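You operate a simulated robot arm through the tools that you are given. There is no shell and no other tool. Be economical: measure what you need, move in short steps, check, and stop when the job is done.

Carry out the task below with a simulated two-armed robot. There is one attempt and no reset: what you move stays moved.

## Task
Fit the flat plug in the junction box, lock its catch and close the wrap.
Fine: hold the box to free the catch first and to lock it; the sensor's lamp must light.

The check looks at the end state, three seconds after you hand in, the way a careful person would. Anything else that was tipped, shoved, dropped, spilled or broken makes it a failure.

## Robot
Two 7-joint arms with two-finger parallel grippers on one trunk, on a base that drives. Base frame: it is fixed to the floor where the robot stands at the start and does not move with it; the origin is under the middle of the robot, x ahead of it, y to its left, z up. Readings come in cm, rad, newtons and seconds.
The left shoulder is at the start at [6, 14.3, 92.6], the right one opposite. With the tool pointing down near the work surface each hand reaches from about 32 to 74 cm from the robot's upright axis, wherever it stands, measured 20 degrees to its own side. Places, roughly: catch of the junction box [50, 0, 90]; wrap [50, -30, 90]. Payload 1.57 kg a hand.
Tool frame (each hand has its own): the origin (TCP) lies between the finger pads and is the grasp point; the fingertips stand 3 cm ahead of it; z points along the fingers, y is the line along which they close. The gripper opens to 11 cm. The fingers are 2.4 cm wide and 1.2 cm thick; the gripper's body (4.8 by 11.2 cm) begins 7.8 cm behind the TCP.
Orientation is that of the tool frame in the base frame, as a unit quaternion [w, x, y, z]. With the fingers straight down and closing along the base's y, the tool's x points along the base's -x, its y along +y and its z along -z.

## Interface
- The arms move only by the tool servo_tool. It takes "left_deltas", "right_deltas" or both (then of equal length, played together; a hand with none holds still); each is a list of rows, each a list of 7 numbers: the turn, a rotation vector about the base's x, y, z in rad, then the shift along the base's x, y, z in cm, then the closure in counts, from 0 (fully open) to 255 (shut). In form: [[rx, ry, rz, dx, dy, dz, jaw], ...]. A call has 1 to 20 rows; each row shifts and turns the commanded pose from where the row before left it. Rows are played at 5 a second. More than 5 cm and 0.15 rad between two rows, or a gripper value outside its range, and nothing of the call is played. Where a pose cannot be reached the arm comes as near as it can. A force on the tool above 90 N (or 10 N above the force at the start of the call, whichever is more), or a blocked arm, ends the call early, and 0.2 s more pass. The fingers move at their own pace (about 4.5 cm/s each) and stop on an object; they squeeze with about 43 N. The grip force told is the motor's: it shows also when the fingers shut on nothing. Time passes only in rows, and 0.2 s behind the last, so rows that do not move let the fingers close. The reply holds the time, the measured pose of the TCP, the force on the tool along the base axes, the opening and the grip force, in the units named above and with some noise.
- Cameras (640 x 400 px; columns grow to the right, rows downward): "scene" is now at [3.48, -1.86, 152.78]; the picture's right is [-0.20, -0.98, 0.00], its down [-0.78, 0.16, -0.60] and it looks along [0.59, -0.12, -0.80] (base axes); focal length 270 px, centre (320, 200). "left" rides on the left gripper at [7, -1.6, -14.1] in its tool frame; the picture's right is [0.23, 0.97, 0.00], its down [-0.85, 0.20, -0.48] and it looks along [-0.47, 0.11, 0.88] (tool axes); focal length 222 px, centre (320, 200). "right" rides on the right gripper at [7, 1.6, -14.1] in its tool frame; the picture's right is [-0.23, 0.97, 0.00], its down [-0.86, -0.20, -0.48] and it looks along [-0.47, -0.11, 0.88] (tool axes); focal length 222 px, centre (320, 200). There is no depth. A picture from a camera that has moved, and an enlarged one, comes with that camera's place and axes in the base frame and with its lens. The place of the scene camera against the robot may be out by one fixed shift of up to 1.2 cm in any direction.
- camera(camera): a new picture of that camera. It takes no simulated time.
- raise_lower(by): slides the trunk up (or, below 0, down) by that many cm; the arms and the scene camera ride with it, the base frame stays. It gives what a move gives, with no picture.
- steer(legs): drives the robot by 1 to 6 legs, each [ahead, left, turn to the left] in cm, cm and rad, along the robot's own axes; the way and the turn of a leg run together, so that a leg with both is an arc; at most 150 cm and 3.142 rad a leg. The arms and the cameras ride along, it lands a little off, and it stops where it bumps. It gives what a move gives.
- head_to(pan, tilt): turns the head with the scene camera to pan (to the left, within 1.501 rad either way) and tilt (down, from -0.506 to 1.204), counted from straight ahead of the robot. It gives what a move gives.
- close_up(camera, box): a new picture of the part [left, top, right, bottom] of that camera's present view, enlarged. It takes no simulated time.
- hand_in(): hands the job in; it is judged then, once.

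Go step by step. Nothing tells you exact positions but the pictures and the camera data: compare them with the known pose of the tool, close in by small moves and look again before you grip or let go. The budget is 120 turns and 100 pictures, counting those below and the enlarged ones. Unless the task says otherwise, let go and move clear before handing in, and close with one line.

The tools are called after "Request:" by a JSON object that holds its "fn" and its "kwargs". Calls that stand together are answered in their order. servo_tool: Moves the arms, as the interface text tells. Its arguments: {"type":"object","properties":{"left_deltas":{"type":"array"},"right_deltas":{"type":"array"}},"required":[]} The other tools are called the same way: raise_lower (by) slides the trunk up or down; steer (legs) drives the base; head_to (pan, tilt) turns the head that bears the scene camera; camera (camera) takes a picture; close_up (camera, box) takes an enlarged picture of a part of a camera's view; hand_in () hands the job in.

At the start:

```text
time_s: 0.0
left_position: [44.47, 11.84, 108.86]
left_tool_rot: [0.0, -0.001, 1.0, -0.001]
left_force: [-0.8, -0.6, 0.2]
left_opening: 10.99
left_gripper_force: 0.0
right_position: [46.63, -35.44, 107.7]
right_tool_rot: [0.0, -0.001, 1.0, 0.001]
right_force: [0.1, -0.6, -0.7]
right_opening: 10.99
right_gripper_force: 0.1
trunk travel left (down, up): [-52.5, 6.5]
robot x, y, heading: [0.03, 0.14, 0.001]
head pan, tilt: [-0.204, 0.927]
```

scene: 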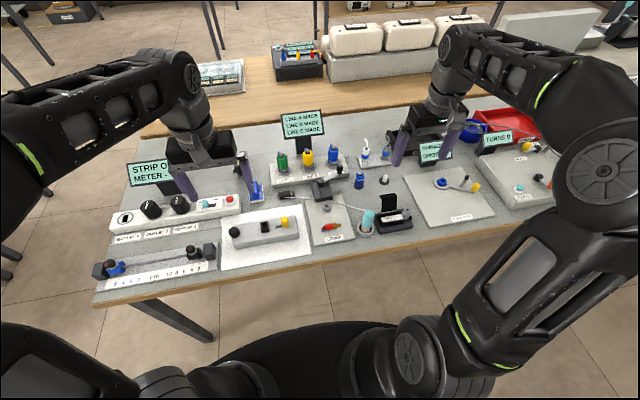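
right: 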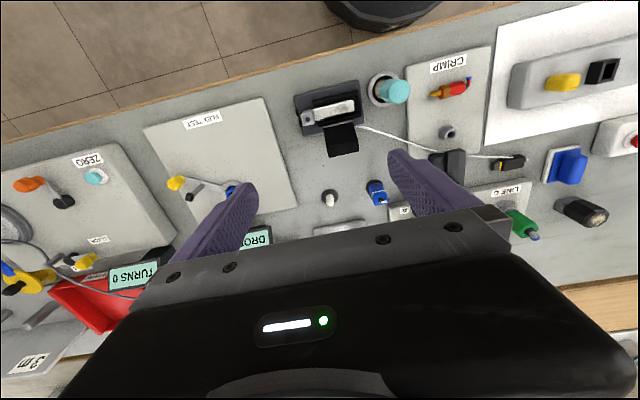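
left: 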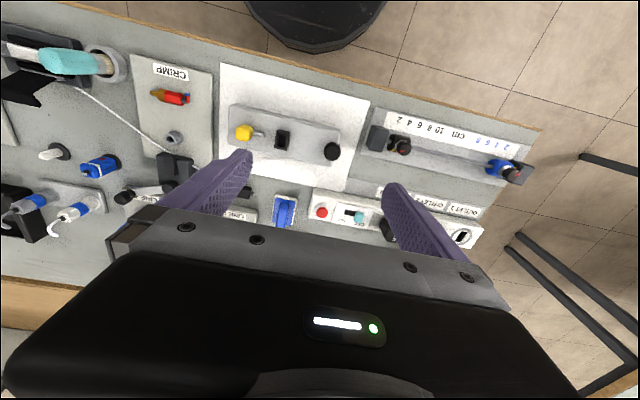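

The bench is crowded. I'll enlarge the middle, where the junction box, plug and wrap should be.

Request:
{"fn": "close_up", "kwargs": {"camera": "scene", "box": [220, 130, 420, 255]}}

Request:
{"fn": "close_up", "kwargs": {"camera": "right", "box": [280, 50, 540, 212]}}

Request:
{"fn": "close_up", "kwargs": {"camera": "left", "box": [0, 20, 260, 182]}}

```text
3.20 times, centred on (320, 192) of scene
camera zoom: at [3.48, -1.86, 152.78], right [-0.2, -0.98, 0.0], down [-0.78, 0.16, -0.6], along [0.59, -0.12, -0.8], focal length 863 px, centre (320, 224)
```

zoom: 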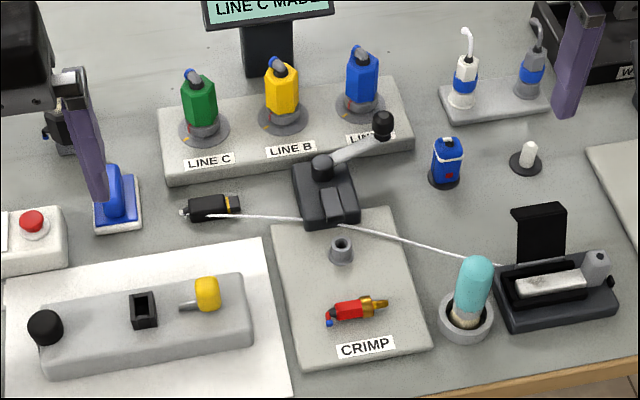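

```text
2.46 times, centred on (410, 131) of right
camera zoom: at [39.59, -33.75, 121.81], right [0.23, 0.97, 0.0], down [0.86, -0.2, 0.48], along [0.47, -0.11, -0.88], focal length 547 px, centre (98, 370)
```

zoom: 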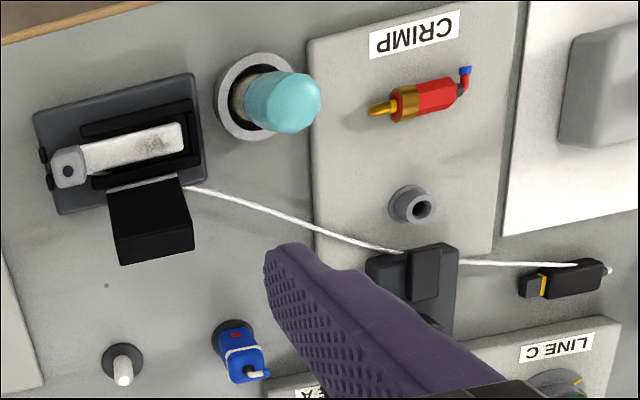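

```text
2.46 times, centred on (130, 101) of left
camera zoom: at [37.69, 10.18, 122.99], right [-0.23, 0.97, 0.0], down [0.85, 0.2, 0.48], along [0.47, 0.11, -0.88], focal length 547 px, centre (788, 444)
```

zoom: 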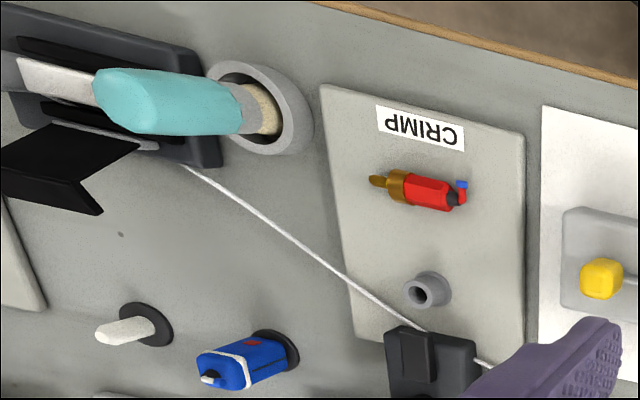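

The grey box on the white sheet, with its black socket and yellow catch, looks like the junction box. The black case with a raised flap looks like the wrap, and the black plug on the white cord is probably the flat plug. I'll look closer at each.

Request:
{"fn": "close_up", "kwargs": {"camera": "scene", "box": [220, 205, 316, 265]}}

Request:
{"fn": "close_up", "kwargs": {"camera": "scene", "box": [348, 185, 428, 235]}}

Request:
{"fn": "close_up", "kwargs": {"camera": "scene", "box": [266, 170, 346, 220]}}

Request:
{"fn": "close_up", "kwargs": {"camera": "left", "box": [210, 80, 370, 180]}}

```text
6.67 times, centred on (268, 235) of scene
camera zoom: at [3.48, -1.86, 152.78], right [-0.2, -0.98, 0.0], down [-0.78, 0.16, -0.6], along [0.59, -0.12, -0.8], focal length 1798 px, centre (667, -33)
```

zoom: 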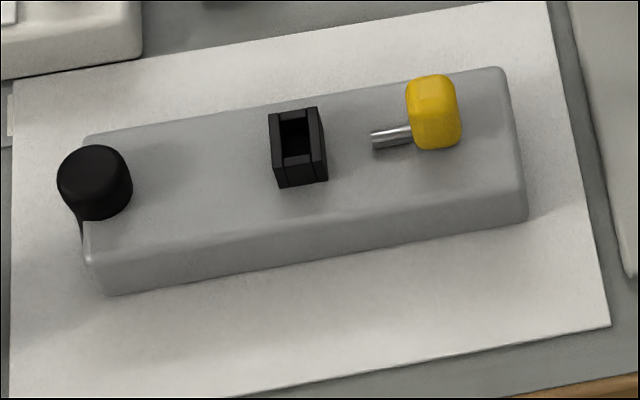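

```text
8.00 times, centred on (388, 210) of scene
camera zoom: at [3.48, -1.86, 152.78], right [-0.2, -0.98, 0.0], down [-0.78, 0.16, -0.6], along [0.59, -0.12, -0.8], focal length 2158 px, centre (-224, 120)
```

zoom: 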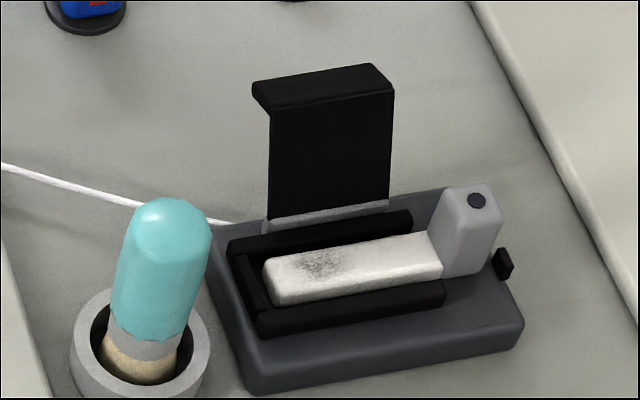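

```text
8.00 times, centred on (306, 195) of scene
camera zoom: at [3.48, -1.86, 152.78], right [-0.2, -0.98, 0.0], down [-0.78, 0.16, -0.6], along [0.59, -0.12, -0.8], focal length 2158 px, centre (432, 240)
```

zoom: 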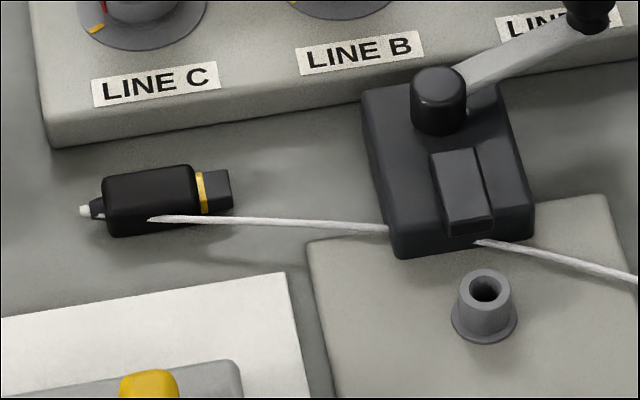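

```text
4.00 times, centred on (290, 130) of left
camera zoom: at [37.69, 10.18, 122.99], right [-0.23, 0.97, 0.0], down [0.85, 0.2, 0.48], along [0.47, 0.11, -0.88], focal length 888 px, centre (440, 480)
```

zoom: 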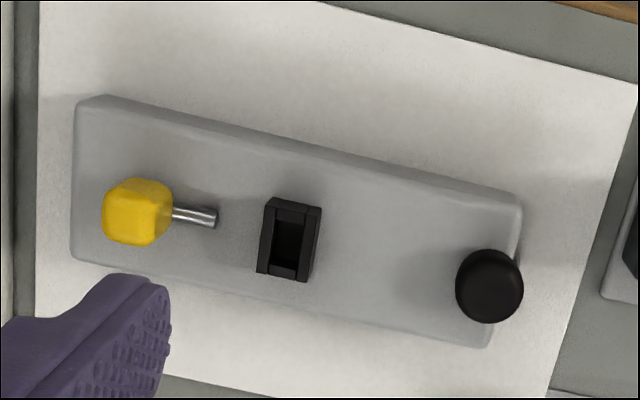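

I take the catch to be at about (48,0), the socket at (48,6), the black knob at (48,14.5) and the plug at (61,-1). Next I'll tilt the right hand toward the box for a view from the side.

Request:
{"fn": "servo_tool", "kwargs": {"right_deltas": [[0.13, 0, 0, -0.8, 3.6, -1, 0], [0.13, 0, 0, -0.8, 3.6, -1.5, 0], [0.13, 0, 0, -0.8, 3.6, -1.5, 0], [0.13, 0, 0, -0.8, 3.6, -1.5, 0], [0.13, 0, 0, -0.8, 3.6, -1.5, 0], [0, 0, 0, 0, 0, 0, 0]]}}

Request:
{"fn": "camera", "kwargs": {"camera": "right"}}

```text
time_s: 1.4
left_position: [44.61, 11.88, 108.85]
left_tool_rot: [0.0, 0.0, 1.0, 0.0]
left_force: [0.0, 0.8, 0.1]
left_opening: 11.01
left_gripper_force: 0.0
right_position: [42.69, -17.26, 100.77]
right_tool_rot: [0.0, 0.0, 0.948, 0.32]
right_force: [0.1, -0.3, -0.6]
right_opening: 10.98
right_gripper_force: 0.0
trunk travel left (down, up): [-52.5, 6.5]
robot x, y, heading: [0.03, 0.07, -0.001]
head pan, tilt: [-0.204, 0.927]
```

```text
89 pictures are left
camera right: at [35.63, -24.56, 112.96], right [0.23, 0.77, 0.59], down [0.85, -0.45, 0.26], along [0.47, 0.45, -0.76], focal length 222 px, centre (320, 200)
```

right: 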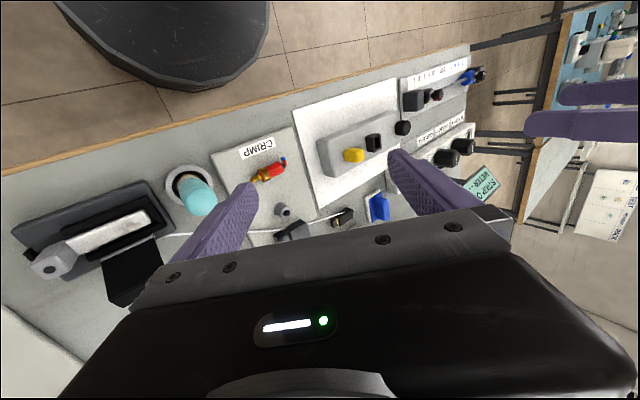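

Request:
{"fn": "close_up", "kwargs": {"camera": "right", "box": [300, 90, 428, 170]}}

Request:
{"fn": "close_up", "kwargs": {"camera": "right", "box": [260, 180, 388, 260]}}

Request:
{"fn": "close_up", "kwargs": {"camera": "right", "box": [0, 150, 240, 300]}}

```text
5.00 times, centred on (364, 130) of right
camera zoom: at [35.63, -24.56, 112.96], right [0.23, 0.77, 0.59], down [0.85, -0.45, 0.26], along [0.47, 0.45, -0.76], focal length 1111 px, centre (100, 550)
```

zoom: 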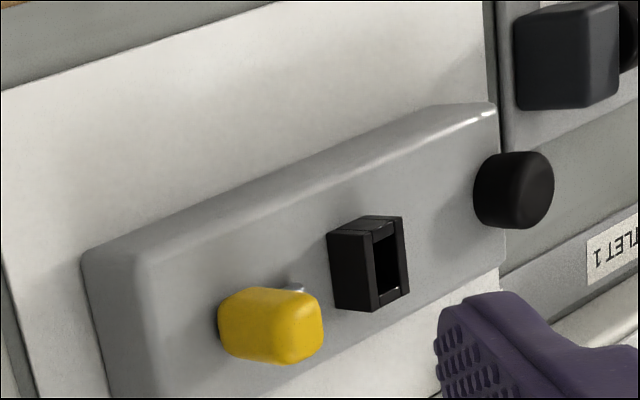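

```text
5.00 times, centred on (324, 220) of right
camera zoom: at [35.63, -24.56, 112.96], right [0.23, 0.77, 0.59], down [0.85, -0.45, 0.26], along [0.47, 0.45, -0.76], focal length 1111 px, centre (300, 100)
```

zoom: 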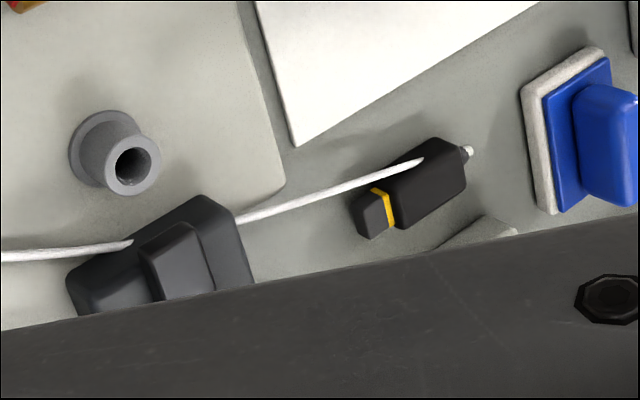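

```text
2.67 times, centred on (120, 225) of right
camera zoom: at [35.63, -24.56, 112.96], right [0.23, 0.77, 0.59], down [0.85, -0.45, 0.26], along [0.47, 0.45, -0.76], focal length 592 px, centre (853, 133)
```

zoom: 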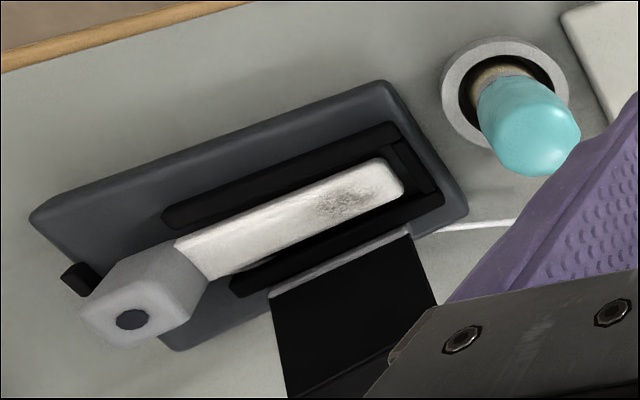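

Triangulated, the catch knob is at about (48.1, 0, 86), its pin tip at (48, 2.85, 84.5) and the socket top at (48, 6.2, 85.9). I'll enlarge the catch and socket further.

Request:
{"fn": "close_up", "kwargs": {"camera": "right", "box": [336, 128, 392, 163]}}

Request:
{"fn": "close_up", "kwargs": {"camera": "scene", "box": [252, 212, 300, 242]}}

Request:
{"fn": "close_up", "kwargs": {"camera": "right", "box": [324, 202, 364, 227]}}

```text
11.43 times, centred on (364, 146) of right
camera zoom: at [35.63, -24.56, 112.96], right [0.23, 0.77, 0.59], down [0.85, -0.45, 0.26], along [0.47, 0.45, -0.76], focal length 2538 px, centre (-183, 823)
```

zoom: 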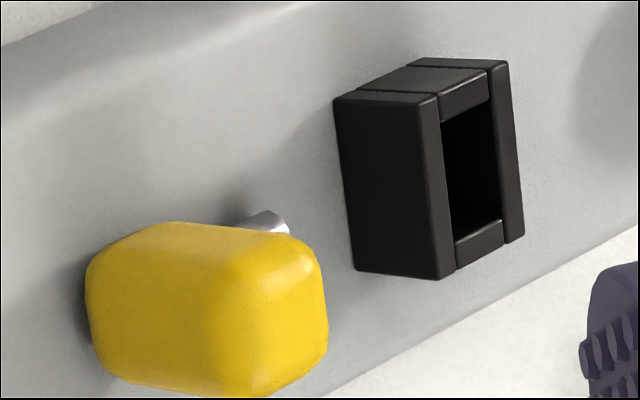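

```text
13.33 times, centred on (276, 227) of scene
camera zoom: at [3.47, -1.86, 152.78], right [-0.2, -0.98, 0.0], down [-0.78, 0.16, -0.6], along [0.59, -0.12, -0.8], focal length 3596 px, centre (907, -160)
```

zoom: 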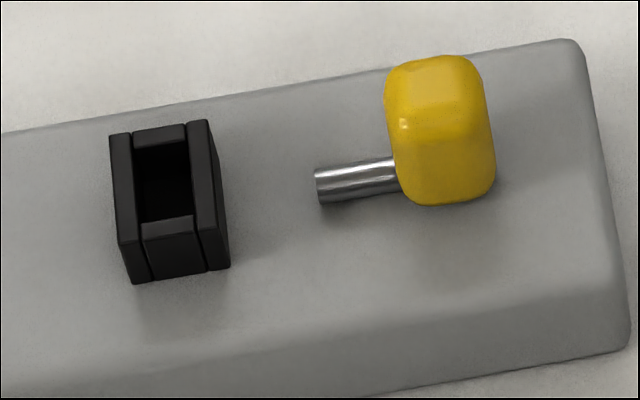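

```text
16.00 times, centred on (344, 214) of right
camera zoom: at [35.63, -24.56, 112.96], right [0.23, 0.77, 0.59], down [0.85, -0.45, 0.26], along [0.47, 0.45, -0.76], focal length 3554 px, centre (-64, -32)
```

zoom: 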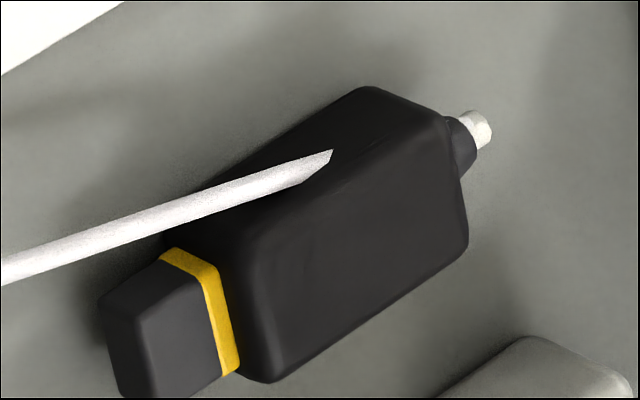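

The pin looks like a bolt that slides toward the socket. I'll turn the left hand so its fingers close along x, to clamp the box body near y≈10.5, and turn the right hand to match for the catch.

Request:
{"fn": "servo_tool", "kwargs": {"left_deltas": [[0, 0, -0.131, 0.3, -0.1, -0.5, 0], [0, 0, -0.131, 0.3, -0.1, -0.5, 0], [0, 0, -0.131, 0.3, -0.1, -0.5, 0], [0, 0, -0.131, 0.3, -0.1, -0.5, 0], [0, 0, -0.131, 0.3, -0.1, -0.5, 0], [0, 0, -0.131, 0.3, -0.1, -0.5, 0], [0, 0, -0.131, 0.3, -0.1, -0.5, 0], [0, 0, -0.131, 0.3, -0.1, -0.5, 0], [0, 0, -0.131, 0.3, -0.1, -0.5, 0], [0, 0, -0.131, 0.3, -0.1, -0.5, 0], [0, 0, -0.131, 0.3, -0.1, -0.5, 0], [0, 0, -0.13, 0.1, -0.1, -0.5, 0], [0, 0, 0, 0, 0, 0, 0]], "right_deltas": [[-0.13, 0, 0, 0, -0.3, 0.5, 0], [-0.13, 0, 0, 0, -0.3, 0.5, 0], [-0.13, 0, 0, 0, -0.3, 0.5, 0], [-0.13, 0, 0, 0, -0.3, 0.5, 0], [-0.13, 0, 0, 0, -0.3, 0.5, 0], [0, 0, 0.131, 0, 0, 0, 0], [0, 0, 0.131, 0, 0, 0, 0], [0, 0, 0.131, 0, 0, 0, 0], [0, 0, 0.131, 0, 0, 0, 0], [0, 0, 0.131, 0, 0, 0, 0], [0, 0, 0.131, 0, 0, 0, 0], [0, 0, 0.131, 0, 0, 0, 0], [0, 0, 0.131, 0, 0, 0, 0]]}}

Request:
{"fn": "camera", "kwargs": {"camera": "left"}}

Request:
{"fn": "camera", "kwargs": {"camera": "scene"}}

```text
time_s: 4.2
left_position: [48.12, 10.7, 102.9]
left_tool_rot: [-0.001, 0.708, 0.706, -0.001]
left_force: [0.2, -0.2, 0.3]
left_opening: 10.98
left_gripper_force: 0.1
right_position: [42.67, -18.85, 103.11]
right_tool_rot: [0.0, -0.502, 0.865, 0.0]
right_force: [-0.5, 0.4, -0.2]
right_opening: 10.99
right_gripper_force: 0.0
trunk travel left (down, up): [-52.5, 6.5]
robot x, y, heading: [0.28, 0.01, -0.002]
head pan, tilt: [-0.204, 0.927]
```

```text
82 pictures are left
camera left: at [46.49, 17.64, 116.95], right [0.97, 0.22, 0.0], down [0.2, -0.86, 0.48], along [0.11, -0.47, -0.88], focal length 222 px, centre (320, 200)
```

left: 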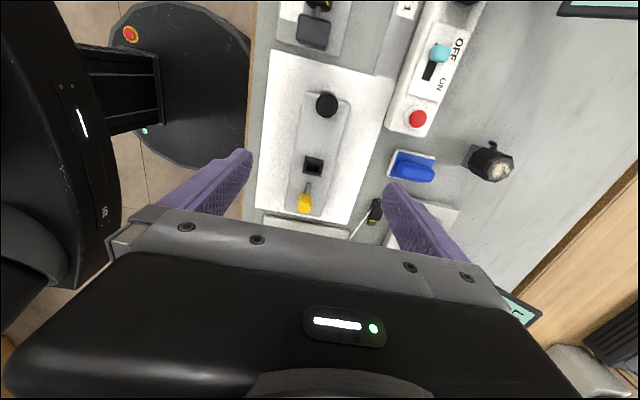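

```text
81 pictures are left
camera scene: at [3.47, -1.86, 152.78], right [-0.2, -0.98, 0.0], down [-0.78, 0.16, -0.6], along [0.59, -0.12, -0.8], focal length 270 px, centre (320, 200)
```

scene: 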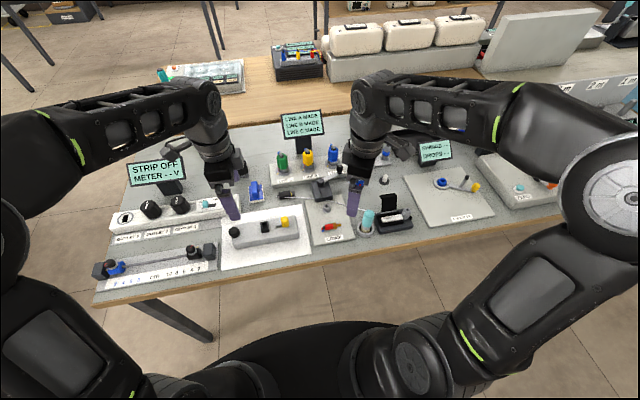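

The left hand is now above the box. I'll enlarge its view to measure the box width and check that the fingers have room.

Request:
{"fn": "close_up", "kwargs": {"camera": "left", "box": [240, 80, 400, 220]}}

```text
2.86 times, centred on (320, 150) of left
camera zoom: at [46.49, 17.64, 116.95], right [0.97, 0.22, 0.0], down [0.2, -0.86, 0.48], along [0.11, -0.47, -0.88], focal length 635 px, centre (320, 343)
```

zoom: 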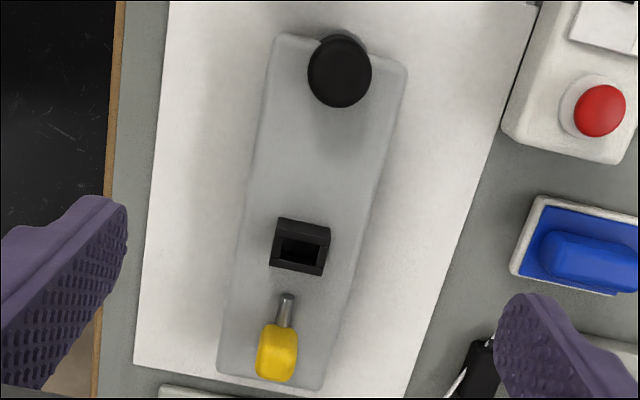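

The box spans x≈45.1–51.5 at y≈10.5, and the fingers have room on both sides. I'll lower the left hand to z≈84.4 around it.

Request:
{"fn": "servo_tool", "kwargs": {"left_deltas": [[0, 0, 0, 0.2, 0, -4, 0], [0, 0, 0, 0, 0, -4, 0], [0, 0, 0, 0, 0, -4, 0], [0, 0, 0, 0, 0, -4, 0], [0, 0, 0, 0, 0, -2.5, 0], [0, 0, 0, 0, 0, 0, 0]], "right_deltas": [[0, 0, 0.131, 0, 0, 0, 0], [0, 0, 0.131, 0, 0, 0, 0], [0, 0, 0.131, 0, 0, 0, 0], [0, 0, 0.131, 0, 0, 0, 0], [0, 0, 0, 0.5, 1, 0, 0], [0, 0, 0, 0, 0, 0, 0]]}}

Request:
{"fn": "camera", "kwargs": {"camera": "left"}}

Request:
{"fn": "camera", "kwargs": {"camera": "right"}}

```text
time_s: 5.6
left_position: [48.23, 10.79, 84.47]
left_tool_rot: [0.0, 0.707, 0.707, 0.001]
left_force: [0.2, 0.2, -0.2]
left_opening: 11.02
left_gripper_force: 0.1
right_position: [43.08, -17.86, 103.23]
right_tool_rot: [0.0, 0.709, -0.706, 0.0]
right_force: [-0.1, 0.5, 0.5]
right_opening: 10.98
right_gripper_force: 0.0
trunk travel left (down, up): [-52.5, 6.5]
robot x, y, heading: [-0.17, -0.27, -0.001]
head pan, tilt: [-0.204, 0.927]
```

```text
79 pictures are left
camera left: at [46.63, 17.66, 98.5], right [0.97, 0.23, 0.0], down [0.2, -0.86, 0.48], along [0.11, -0.47, -0.88], focal length 222 px, centre (320, 200)
```

left: 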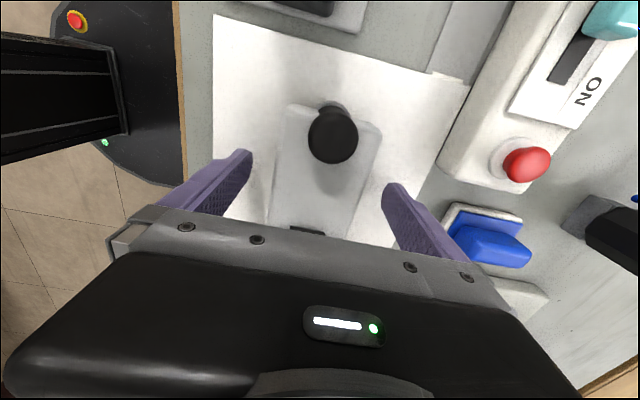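

```text
78 pictures are left
camera right: at [41.41, -24.87, 117.28], right [-0.97, 0.22, 0.0], down [0.2, 0.86, 0.48], along [0.11, 0.47, -0.88], focal length 222 px, centre (320, 200)
```

right: 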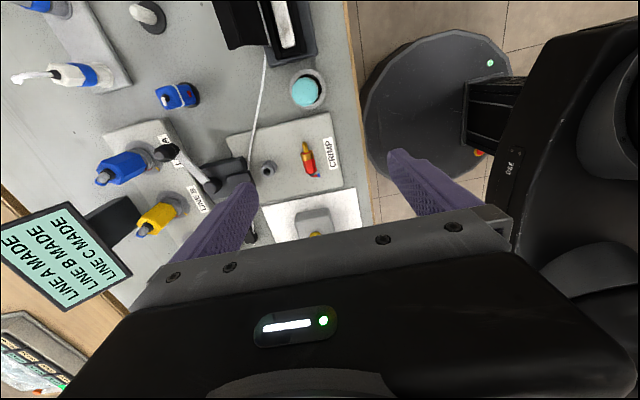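

The left fingers straddle the box evenly, so I'll close on it. Meanwhile the right hand moves above the catch.

Request:
{"fn": "servo_tool", "kwargs": {"left_deltas": [[0, 0, 0, 0, 0, 0, 60], [0, 0, 0, 0, 0, 0, 80], [0, 0, 0, 0, 0, 0, 100], [0, 0, 0, 0, 0, 0, 130], [0, 0, 0, 0, 0, 0, 200], [0, 0, 0, 0, 0, 0, 255], [0, 0, 0, 0, 0, 0, 255]], "right_deltas": [[0, 0, 0, 1, 3, -1, 0], [0, 0, 0, 1, 3, -1, 0], [0, 0, 0, 1, 3, -1, 0], [0, 0, 0, 1, 3, -1, 0], [0, 0, 0, 1, 3, -1, 0], [0, 0, 0, 0, 2.9, -1, 0], [0, 0, 0, 0, 0, 0, 0]]}}

Request:
{"fn": "camera", "kwargs": {"camera": "right"}}

Request:
{"fn": "close_up", "kwargs": {"camera": "scene", "box": [200, 140, 392, 260]}}

```text
time_s: 7.2
left_position: [48.27, 10.66, 84.42]
left_tool_rot: [0.0, 0.707, 0.707, 0.0]
left_force: [0.4, -1.5, 1.4]
left_opening: 6.77
left_gripper_force: 43.1
right_position: [48.06, -0.09, 97.25]
right_tool_rot: [0.001, 0.707, -0.707, 0.001]
right_force: [-0.2, 0.8, -0.2]
right_opening: 10.98
right_gripper_force: 0.0
trunk travel left (down, up): [-52.5, 6.5]
robot x, y, heading: [-0.2, 0.22, -0.005]
head pan, tilt: [-0.204, 0.927]
```

```text
77 pictures are left
camera right: at [46.41, -7.05, 111.31], right [-0.97, 0.23, 0.0], down [0.2, 0.86, 0.48], along [0.11, 0.47, -0.88], focal length 222 px, centre (320, 200)
```

right: 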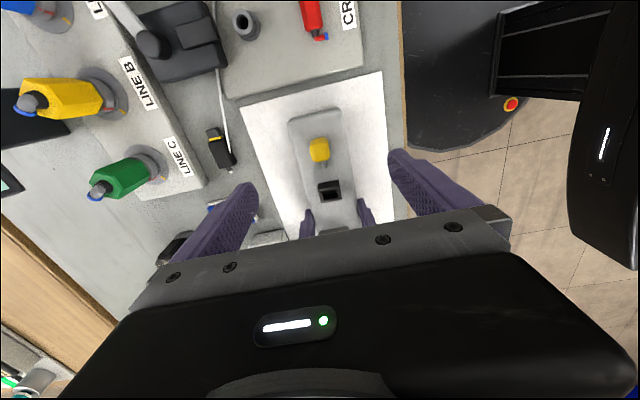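

```text
3.33 times, centred on (296, 200) of scene
camera zoom: at [3.47, -1.85, 152.78], right [-0.2, -0.98, 0.0], down [-0.78, 0.16, -0.6], along [0.59, -0.12, -0.8], focal length 899 px, centre (400, 200)
```

zoom: 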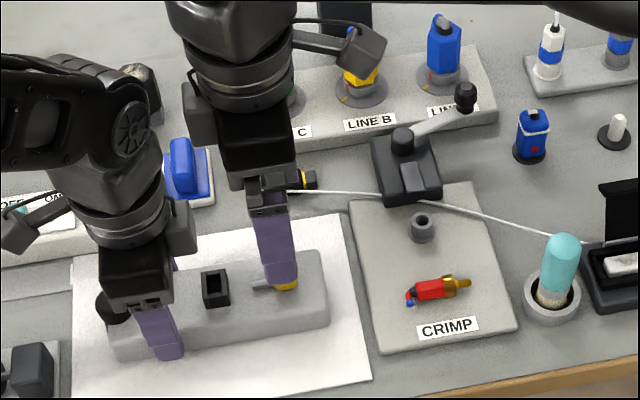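

The box is held and the right hand is directly over the catch. I'll lower it and grip the yellow knob along x.

Request:
{"fn": "servo_tool", "kwargs": {"right_deltas": [[0, 0, 0, 0, 0.1, -4, 60], [0, 0, 0, 0, 0, -4, 100], [0, 0, 0, 0.1, 0, -2, 110], [0, 0, 0, 0, 0, 0, 130]]}}

Request:
{"fn": "close_up", "kwargs": {"camera": "right", "box": [200, 80, 440, 230]}}

Request:
{"fn": "close_up", "kwargs": {"camera": "scene", "box": [240, 195, 320, 245]}}

```text
time_s: 8.2
left_position: [48.23, 10.8, 84.47]
left_tool_rot: [0.0, 0.708, 0.707, 0.0]
left_force: [0.4, 1.3, 1.6]
left_opening: 6.74
left_gripper_force: 43.2
right_position: [48.28, -0.11, 86.88]
right_tool_rot: [0.0, 0.708, -0.706, 0.0]
right_force: [-0.1, 1.5, 0.1]
right_opening: 5.38
right_gripper_force: 0.0
trunk travel left (down, up): [-52.5, 6.5]
robot x, y, heading: [0.18, 0.14, 0.003]
head pan, tilt: [-0.204, 0.927]
```

```text
2.67 times, centred on (320, 155) of right
camera zoom: at [46.55, -6.95, 101.12], right [-0.97, 0.23, 0.0], down [0.2, 0.86, 0.48], along [0.11, 0.47, -0.88], focal length 592 px, centre (320, 320)
```

zoom: 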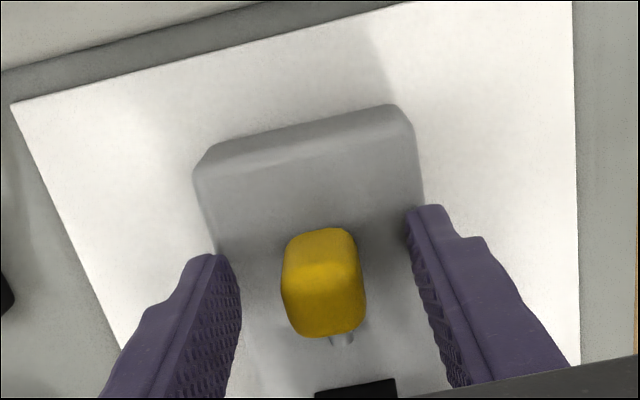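

```text
8.00 times, centred on (280, 220) of scene
camera zoom: at [3.46, -1.85, 152.78], right [-0.2, -0.98, 0.0], down [-0.78, 0.16, -0.6], along [0.59, -0.12, -0.8], focal length 2158 px, centre (640, 40)
```

zoom: 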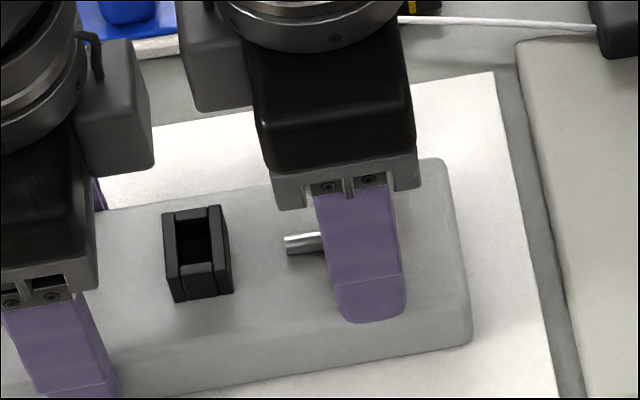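

The fingers straddle the knob. I'll close on it and pull gently away from the socket (-y), reading the force.

Request:
{"fn": "servo_tool", "kwargs": {"right_deltas": [[0, 0, 0, 0, 0, 0, 170], [0, 0, 0, 0, 0, 0, 220], [0, 0, 0, 0, 0, 0, 255], [0, 0, 0, 0, 0, 0, 255]]}}

Request:
{"fn": "servo_tool", "kwargs": {"right_deltas": [[0, 0, 0, 0, -0.3, 0, 255], [0, 0, 0, 0, -0.3, 0, 255], [0, 0, 0, 0, 0, 0, 255]]}}

Request:
{"fn": "close_up", "kwargs": {"camera": "scene", "box": [240, 195, 320, 245]}}

```text
time_s: 9.2
left_position: [48.29, 10.77, 84.48]
left_tool_rot: [0.0, 0.707, 0.707, 0.0]
left_force: [4.6, 0.6, 0.0]
left_opening: 6.75
left_gripper_force: 43.0
right_position: [48.19, 0.12, 87.04]
right_tool_rot: [0.001, 0.708, -0.706, 0.0]
right_force: [-6.2, -0.6, 1.5]
right_opening: 2.15
right_gripper_force: 29.5
trunk travel left (down, up): [-52.5, 6.5]
robot x, y, heading: [0.12, -0.38, 0.002]
head pan, tilt: [-0.204, 0.927]
```

```text
time_s: 10.0
left_position: [48.26, 10.69, 84.33]
left_tool_rot: [0.001, 0.708, 0.706, -0.001]
left_force: [2.0, -5.0, 5.4]
left_opening: 6.74
left_gripper_force: 43.7
right_position: [48.27, -0.37, 86.95]
right_tool_rot: [0.0, 0.708, -0.707, 0.0]
right_force: [-2.2, 4.4, -4.8]
right_opening: 2.14
right_gripper_force: 34.2
trunk travel left (down, up): [-52.5, 6.5]
robot x, y, heading: [0.07, -0.24, -0.007]
head pan, tilt: [-0.204, 0.927]
```

```text
8.00 times, centred on (280, 220) of scene
camera zoom: at [3.5, -1.85, 152.78], right [-0.2, -0.98, 0.0], down [-0.78, 0.16, -0.6], along [0.59, -0.12, -0.8], focal length 2158 px, centre (640, 40)
```

zoom: 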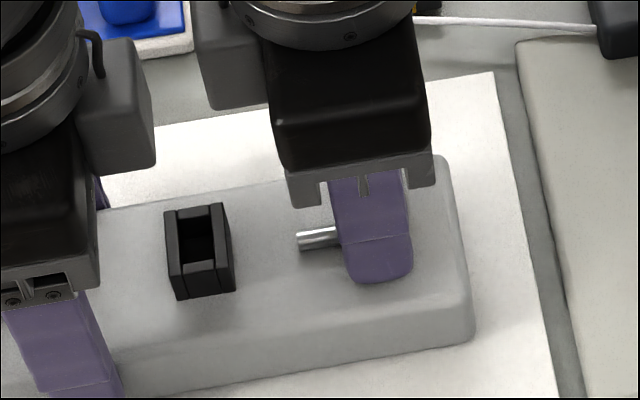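

The catch slid about 0.5 cm at roughly 5 N. I'll keep pulling until it stops.

Request:
{"fn": "servo_tool", "kwargs": {"right_deltas": [[0, 0, 0, 0, -0.3, 0, 255], [0, 0, 0, 0, -0.3, 0, 255], [0, 0, 0, 0, -0.2, 0, 255], [0, 0, 0, 0, 0, 0, 255]]}}

Request:
{"fn": "close_up", "kwargs": {"camera": "scene", "box": [240, 195, 320, 245]}}

```text
time_s: 11.0
left_position: [48.21, 10.69, 84.42]
left_tool_rot: [0.0, 0.708, 0.706, 0.001]
left_force: [1.6, -5.1, 12.1]
left_opening: 6.72
left_gripper_force: 42.9
right_position: [48.26, -1.34, 87.0]
right_tool_rot: [0.0, 0.708, -0.706, -0.001]
right_force: [-1.3, 4.9, -11.0]
right_opening: 2.14
right_gripper_force: 35.0
trunk travel left (down, up): [-52.5, 6.5]
robot x, y, heading: [0.18, -0.07, -0.001]
head pan, tilt: [-0.204, 0.927]
```

```text
8.00 times, centred on (280, 220) of scene
camera zoom: at [3.5, -1.85, 152.78], right [-0.2, -0.98, 0.0], down [-0.78, 0.16, -0.6], along [0.59, -0.12, -0.8], focal length 2158 px, centre (640, 40)
```

zoom: 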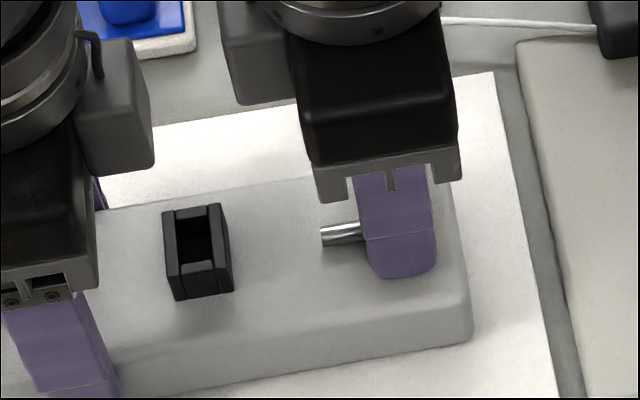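

It is still sliding at a steady 5 N. I'll ease down slightly to relieve the vertical load and keep pulling.

Request:
{"fn": "servo_tool", "kwargs": {"right_deltas": [[0, 0, 0, 0, -0.2, -0.1, 255], [0, 0, 0, 0, -0.3, -0.05, 255], [0, 0, 0, 0, -0.3, 0, 255], [0, 0, 0, 0, 0, 0, 255]]}}

Request:
{"fn": "close_up", "kwargs": {"camera": "scene", "box": [240, 195, 320, 245]}}

```text
time_s: 12.0
left_position: [48.11, 10.71, 84.45]
left_tool_rot: [0.001, 0.707, 0.708, 0.001]
left_force: [6.7, -4.6, 2.2]
left_opening: 6.77
left_gripper_force: 43.2
right_position: [48.21, -2.01, 86.97]
right_tool_rot: [0.0, 0.707, -0.707, 0.0]
right_force: [-6.5, 3.6, -0.3]
right_opening: 2.11
right_gripper_force: 34.8
trunk travel left (down, up): [-52.5, 6.5]
robot x, y, heading: [0.35, -0.27, -0.001]
head pan, tilt: [-0.204, 0.927]
```

```text
8.00 times, centred on (280, 220) of scene
camera zoom: at [3.48, -1.87, 152.78], right [-0.2, -0.98, 0.0], down [-0.78, 0.16, -0.6], along [0.59, -0.12, -0.8], focal length 2158 px, centre (640, 40)
```

zoom: 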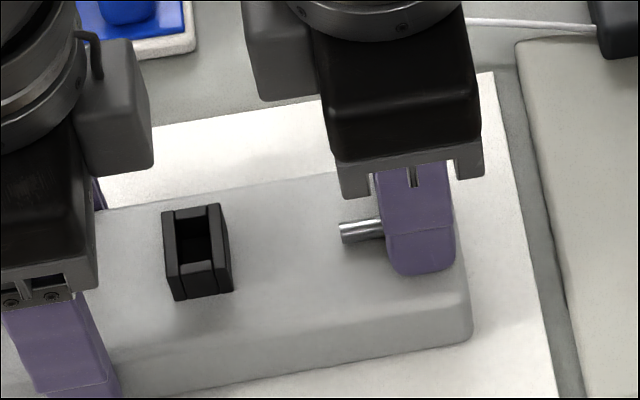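

Request:
{"fn": "servo_tool", "kwargs": {"right_deltas": [[0, 0, 0, 0, -0.3, 0, 255], [0, 0, 0, 0, -0.3, 0, 255], [0, 0, 0, 0, 0, 0, 255]]}}

Request:
{"fn": "close_up", "kwargs": {"camera": "scene", "box": [240, 195, 320, 245]}}

```text
time_s: 12.8
left_position: [48.17, 10.79, 84.51]
left_tool_rot: [0.001, 0.707, 0.707, -0.001]
left_force: [5.6, -5.7, 3.2]
left_opening: 6.71
left_gripper_force: 42.8
right_position: [48.22, -2.65, 86.99]
right_tool_rot: [-0.001, 0.708, -0.706, 0.0]
right_force: [-4.0, 7.3, -0.2]
right_opening: 2.15
right_gripper_force: 34.5
trunk travel left (down, up): [-52.5, 6.5]
robot x, y, heading: [0.08, 0.05, 0.001]
head pan, tilt: [-0.204, 0.927]
```

```text
8.00 times, centred on (280, 220) of scene
camera zoom: at [3.48, -1.85, 152.78], right [-0.2, -0.98, 0.0], down [-0.78, 0.16, -0.6], along [0.59, -0.12, -0.8], focal length 2158 px, centre (640, 40)
```

zoom: 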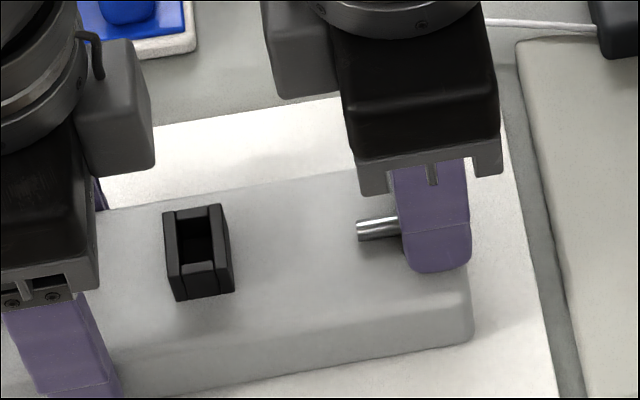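

Request:
{"fn": "servo_tool", "kwargs": {"right_deltas": [[0, 0, 0, 0, -0.3, 0, 255], [0, 0, 0, 0, -0.3, 0, 255], [0, 0, 0, 0, 0, 0, 255]]}}

Request:
{"fn": "close_up", "kwargs": {"camera": "scene", "box": [240, 195, 320, 245]}}

```text
time_s: 13.6
left_position: [48.22, 10.42, 84.55]
left_tool_rot: [0.003, 0.709, 0.705, -0.002]
left_force: [0.8, -27.7, 4.2]
left_opening: 6.74
left_gripper_force: 43.1
right_position: [48.18, -3.0, 87.06]
right_tool_rot: [-0.002, 0.708, -0.706, -0.001]
right_force: [-1.1, 27.7, -3.8]
right_opening: 2.18
right_gripper_force: 34.3
trunk travel left (down, up): [-52.5, 6.5]
robot x, y, heading: [-0.11, 0.08, 0.002]
head pan, tilt: [-0.204, 0.927]
```

```text
8.00 times, centred on (280, 220) of scene
camera zoom: at [3.51, -1.85, 152.77], right [-0.2, -0.98, 0.0], down [-0.78, 0.16, -0.6], along [0.59, -0.12, -0.8], focal length 2158 px, centre (640, 40)
```

zoom: 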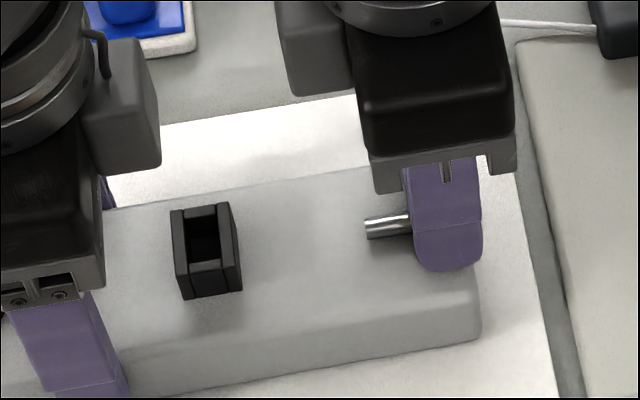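

The catch hit its stop (force rose to 28 N), so it is free. I'll ease off, release the knob and lift the right hand, then release and lift the left to make room for picking up the plug.

Request:
{"fn": "servo_tool", "kwargs": {"right_deltas": [[0, 0, 0, 0, 0.25, 0, 255], [0, 0, 0, 0, 0.2, 0, 255], [0, 0, 0, 0, 0, 0, 200], [0, 0, 0, 0, 0, 0, 120], [0, 0, 0, 0, 0, 0, 120], [0, 0, 0, 0, 0, 4, 120], [0, 0, 0, 0, 0, 4, 60], [0, 0, 0, 0, 0, 4, 0], [0, 0, 0, 2, 0, 3, 0], [0, 0, 0, 3, 0, 2, 0], [0, 0, 0, 3, 0, 0, 0], [0, 0, 0, 3, 0, 0, 0], [0, 0, 0, 0, 0, 0, 0]]}}

Request:
{"fn": "servo_tool", "kwargs": {"left_deltas": [[0, 0, 0, 0, 0, 0, 150], [0, 0, 0, 0, 0, 0, 60], [0, 0, 0, 0, 0, 0, 0], [0, 0, 0, 0, 0, 0, 0], [0, 0, 0, 0, 0, 4, 0], [0, 0, 0, 0, 0, 4, 0], [0, 0, 0, 0, 2, 4, 0], [0, 0, 0, -1, 3, 4, 0], [0, 0, 0, -1, 4, 4, 0], [0, 0, 0, -1, 4, 2, 0], [0, 0, 0, 0, 4, 0, 0]]}}

Request:
{"fn": "camera", "kwargs": {"camera": "right"}}

Request:
{"fn": "camera", "kwargs": {"camera": "scene"}}

```text
time_s: 16.4
left_position: [48.33, 10.82, 84.46]
left_tool_rot: [0.001, 0.707, 0.707, 0.0]
left_force: [0.8, -0.9, 4.5]
left_opening: 6.74
left_gripper_force: 43.2
right_position: [58.12, -2.84, 104.14]
right_tool_rot: [0.0, 0.709, -0.706, 0.0]
right_force: [-1.3, 0.3, 0.5]
right_opening: 10.98
right_gripper_force: 0.0
right hand out of reach, approached as far as the arm can: row 12
trunk travel left (down, up): [-52.5, 6.5]
robot x, y, heading: [-0.36, 0.04, 0.003]
head pan, tilt: [-0.204, 0.927]
```

```text
refused: row 8 steps farther than a row can; nothing moved
```

```text
68 pictures are left
camera right: at [56.49, -9.89, 118.22], right [-0.97, 0.22, 0.0], down [0.2, 0.86, 0.48], along [0.11, 0.47, -0.88], focal length 222 px, centre (320, 200)
```

right: 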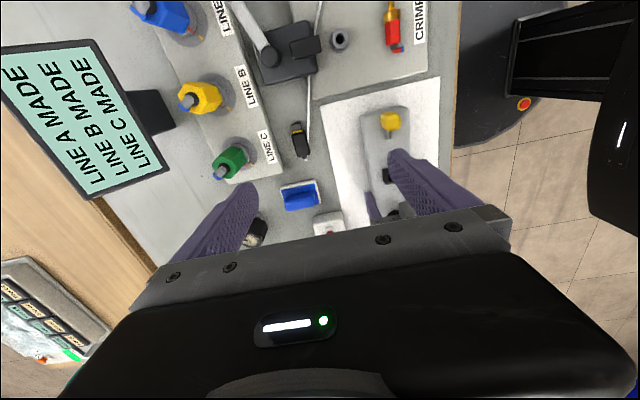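

```text
67 pictures are left
camera scene: at [3.45, -1.82, 152.78], right [-0.2, -0.98, 0.0], down [-0.78, 0.16, -0.6], along [0.59, -0.12, -0.8], focal length 270 px, centre (320, 200)
```

scene: 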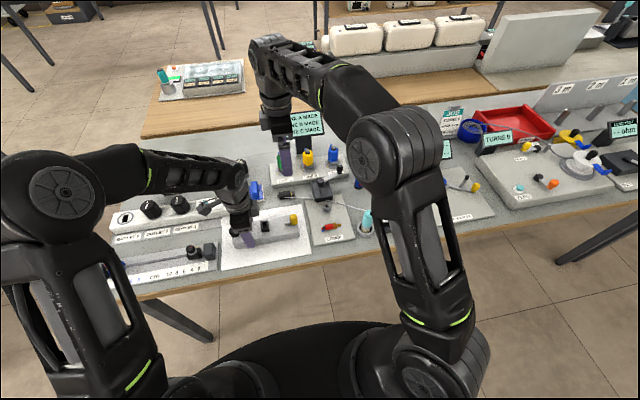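

The plug is near the reach limit for the right hand at this height. I'll retract the left hand in smaller steps and enlarge the plug to measure it.

Request:
{"fn": "servo_tool", "kwargs": {"left_deltas": [[0, 0, 0, 0, 0, 0, 150], [0, 0, 0, 0, 0, 0, 60], [0, 0, 0, 0, 0, 0, 0], [0, 0, 0, 0, 0, 0, 0], [0, 0, 0, 0, 0, 4, 0], [0, 0, 0, 0, 0, 4, 0], [0, 0, 0, 0, 2, 3.5, 0], [0, 0, 0, -1, 3, 3.5, 0], [0, 0, 0, -1, 3, 3.5, 0], [0, 0, 0, -1, 4, 2, 0], [0, 0, 0, 0, 4, 0, 0]]}}

Request:
{"fn": "close_up", "kwargs": {"camera": "right", "box": [260, 100, 340, 180]}}

Request:
{"fn": "close_up", "kwargs": {"camera": "scene", "box": [256, 170, 352, 240]}}

```text
time_s: 18.8
left_position: [45.1, 26.56, 105.16]
left_tool_rot: [0.0, 0.708, 0.706, -0.001]
left_force: [-0.2, -0.1, -0.3]
left_opening: 11.02
left_gripper_force: 0.1
right_position: [58.14, -3.01, 103.97]
right_tool_rot: [0.0, 0.708, -0.706, 0.0]
right_force: [-0.4, -0.9, -0.1]
right_opening: 11.01
right_gripper_force: 0.1
trunk travel left (down, up): [-52.5, 6.5]
robot x, y, heading: [-0.22, -0.16, 0.003]
head pan, tilt: [-0.204, 0.927]
```

```text
5.00 times, centred on (300, 140) of right
camera zoom: at [56.51, -9.9, 118.18], right [-0.97, 0.23, 0.0], down [0.2, 0.86, 0.48], along [0.11, 0.47, -0.88], focal length 1111 px, centre (420, 500)
```

zoom: 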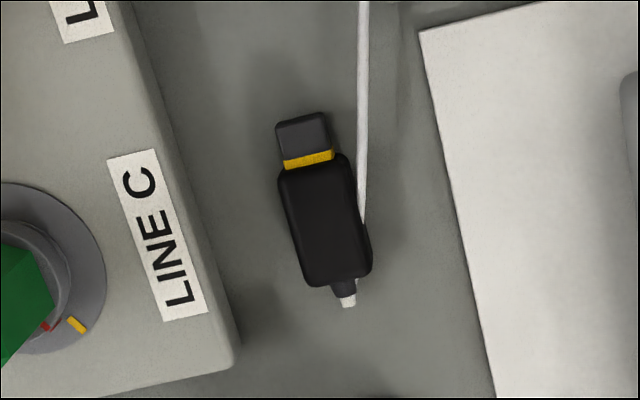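

```text
5.71 times, centred on (304, 205) of scene
camera zoom: at [3.5, -1.79, 152.78], right [-0.2, -0.98, 0.0], down [-0.78, 0.16, -0.6], along [0.59, -0.12, -0.8], focal length 1541 px, centre (411, 171)
```

zoom: 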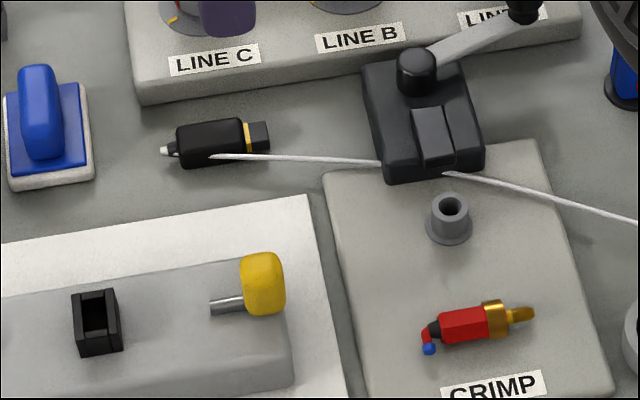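

I put the plug's centre at about (61.7, -1.3, 80.9), lying along y with its tip toward -y. I'll approach tilted 0.4 rad with the jaw narrowed to 4 cm, so that a 90° turn afterwards points the tip down with the hand clear of the catch.

Request:
{"fn": "servo_tool", "kwargs": {"right_deltas": [[-0.1, 0, 0.035, 0.5, 0.6, -3, 162], [-0.1, 0, 0.035, 0.5, 0.6, -3, 162], [-0.1, 0, 0, 0.9, 0.6, -3, 162], [-0.1, 0, 0, 0.9, 0.6, -2, 162], [0, 0, 0, 0.8, 0.2, -1.5, 162], [0, 0, 0, 0, 0, 0, 162]]}}

Request:
{"fn": "camera", "kwargs": {"camera": "right"}}

Request:
{"fn": "close_up", "kwargs": {"camera": "scene", "box": [236, 130, 364, 220]}}

```text
time_s: 20.2
left_position: [45.12, 26.55, 105.07]
left_tool_rot: [0.0, 0.708, 0.707, 0.001]
left_force: [0.4, -1.2, 0.5]
left_opening: 11.02
left_gripper_force: 0.1
right_position: [60.87, -0.88, 93.52]
right_tool_rot: [0.105, 0.725, -0.673, 0.105]
right_force: [0.5, -0.1, -0.3]
right_opening: 4.01
right_gripper_force: 0.1
right hand out of reach, approached as far as the arm can: row 4
trunk travel left (down, up): [-52.5, 6.5]
robot x, y, heading: [-0.21, -0.41, -0.003]
head pan, tilt: [-0.204, 0.927]
```

```text
64 pictures are left
camera right: at [59.48, -3.5, 109.09], right [-0.99, 0.15, -0.06], down [0.13, 0.97, 0.2], along [0.09, 0.19, -0.98], focal length 222 px, centre (320, 200)
```

right: 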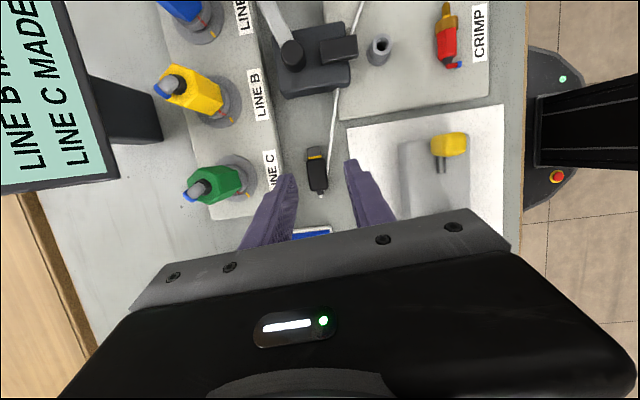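

```text
4.44 times, centred on (300, 175) of scene
camera zoom: at [3.44, -1.88, 152.78], right [-0.2, -0.98, 0.0], down [-0.78, 0.16, -0.6], along [0.59, -0.12, -0.8], focal length 1199 px, centre (409, 311)
```

zoom: 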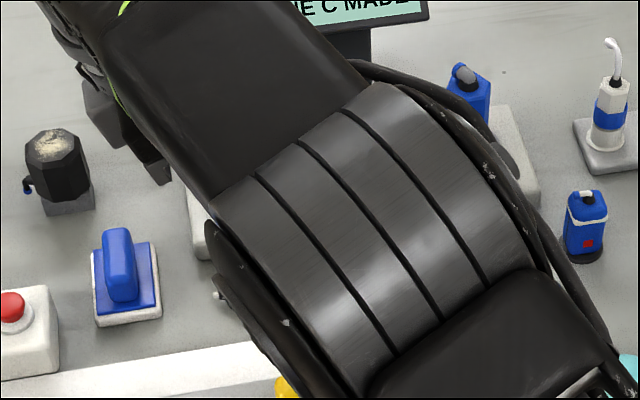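

The plug now measures about (61.9, -1.5). Reach improves lower down, so I'll descend part way and check again.

Request:
{"fn": "servo_tool", "kwargs": {"right_deltas": [[0, 0, 0, 0, 0, -2.5, 162], [0, 0, 0, 0.5, 0.1, -2.5, 162], [0, 0, 0, 0.5, 0.1, -2, 162], [0, 0, 0, 0, 0, 0, 162]]}}

Request:
{"fn": "close_up", "kwargs": {"camera": "right", "box": [220, 100, 420, 240]}}

```text
time_s: 21.2
left_position: [45.14, 26.44, 105.0]
left_tool_rot: [0.0, 0.708, 0.706, 0.0]
left_force: [-0.2, 0.0, -0.2]
left_opening: 11.02
left_gripper_force: 0.0
right_position: [61.84, -0.81, 86.33]
right_tool_rot: [0.105, 0.724, -0.673, 0.106]
right_force: [-0.2, -0.2, -0.8]
right_opening: 4.01
right_gripper_force: 0.0
trunk travel left (down, up): [-52.5, 6.5]
robot x, y, heading: [0.18, 0.16, 0.001]
head pan, tilt: [-0.204, 0.927]
```

```text
2.86 times, centred on (320, 170) of right
camera zoom: at [60.56, -3.34, 102.03], right [-0.99, 0.15, -0.06], down [0.13, 0.97, 0.2], along [0.09, 0.19, -0.98], focal length 635 px, centre (320, 286)
```

zoom: 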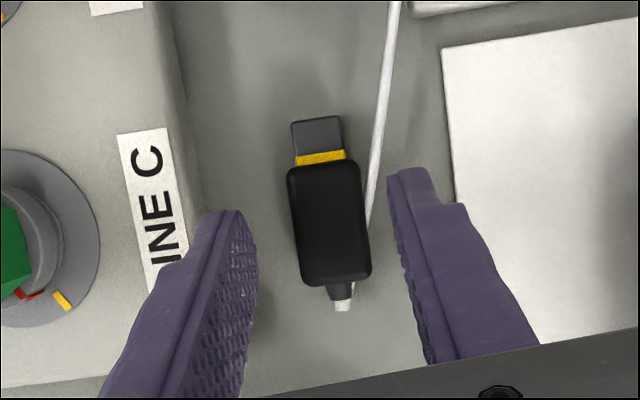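

The plug sits midway between the fingers, and the outer finger clears the LINE block by about 1.2 cm. I'll descend 2.7 cm and close.

Request:
{"fn": "servo_tool", "kwargs": {"right_deltas": [[0, 0, 0, 0, 0.1, -1.4, 162], [0, 0, 0, 0, 0.1, -1.3, 162], [0, 0, 0, 0, 0, 0, 175], [0, 0, 0, 0, 0, 0, 190], [0, 0, 0, 0, 0, 0, 220], [0, 0, 0, 0, 0, 0, 255], [0, 0, 0, 0, 0, 0, 255]]}}

Request:
{"fn": "close_up", "kwargs": {"camera": "right", "box": [220, 100, 420, 240]}}

```text
time_s: 22.8
left_position: [45.23, 26.47, 104.94]
left_tool_rot: [0.0, 0.708, 0.706, 0.0]
left_force: [0.8, 0.7, 0.1]
left_opening: 11.02
left_gripper_force: 0.0
right_position: [61.96, -0.47, 83.8]
right_tool_rot: [0.105, 0.724, -0.674, 0.105]
right_force: [-0.2, -0.4, 0.5]
right_opening: 2.27
right_gripper_force: 35.1
trunk travel left (down, up): [-52.5, 6.5]
robot x, y, heading: [-0.22, -0.14, 0.005]
head pan, tilt: [-0.204, 0.927]
```

```text
2.86 times, centred on (320, 170) of right
camera zoom: at [60.58, -3.14, 99.37], right [-0.99, 0.15, -0.06], down [0.13, 0.97, 0.2], along [0.08, 0.19, -0.98], focal length 635 px, centre (320, 286)
```

zoom: 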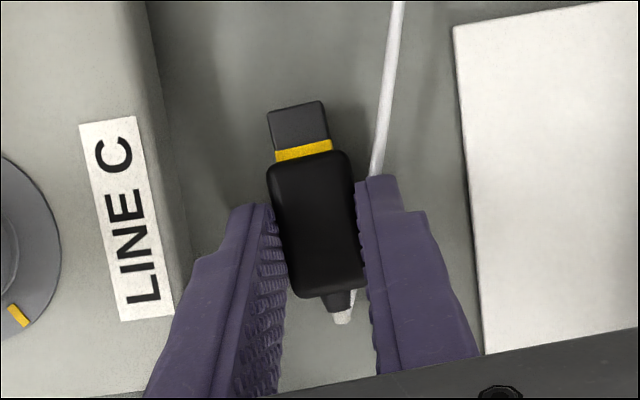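

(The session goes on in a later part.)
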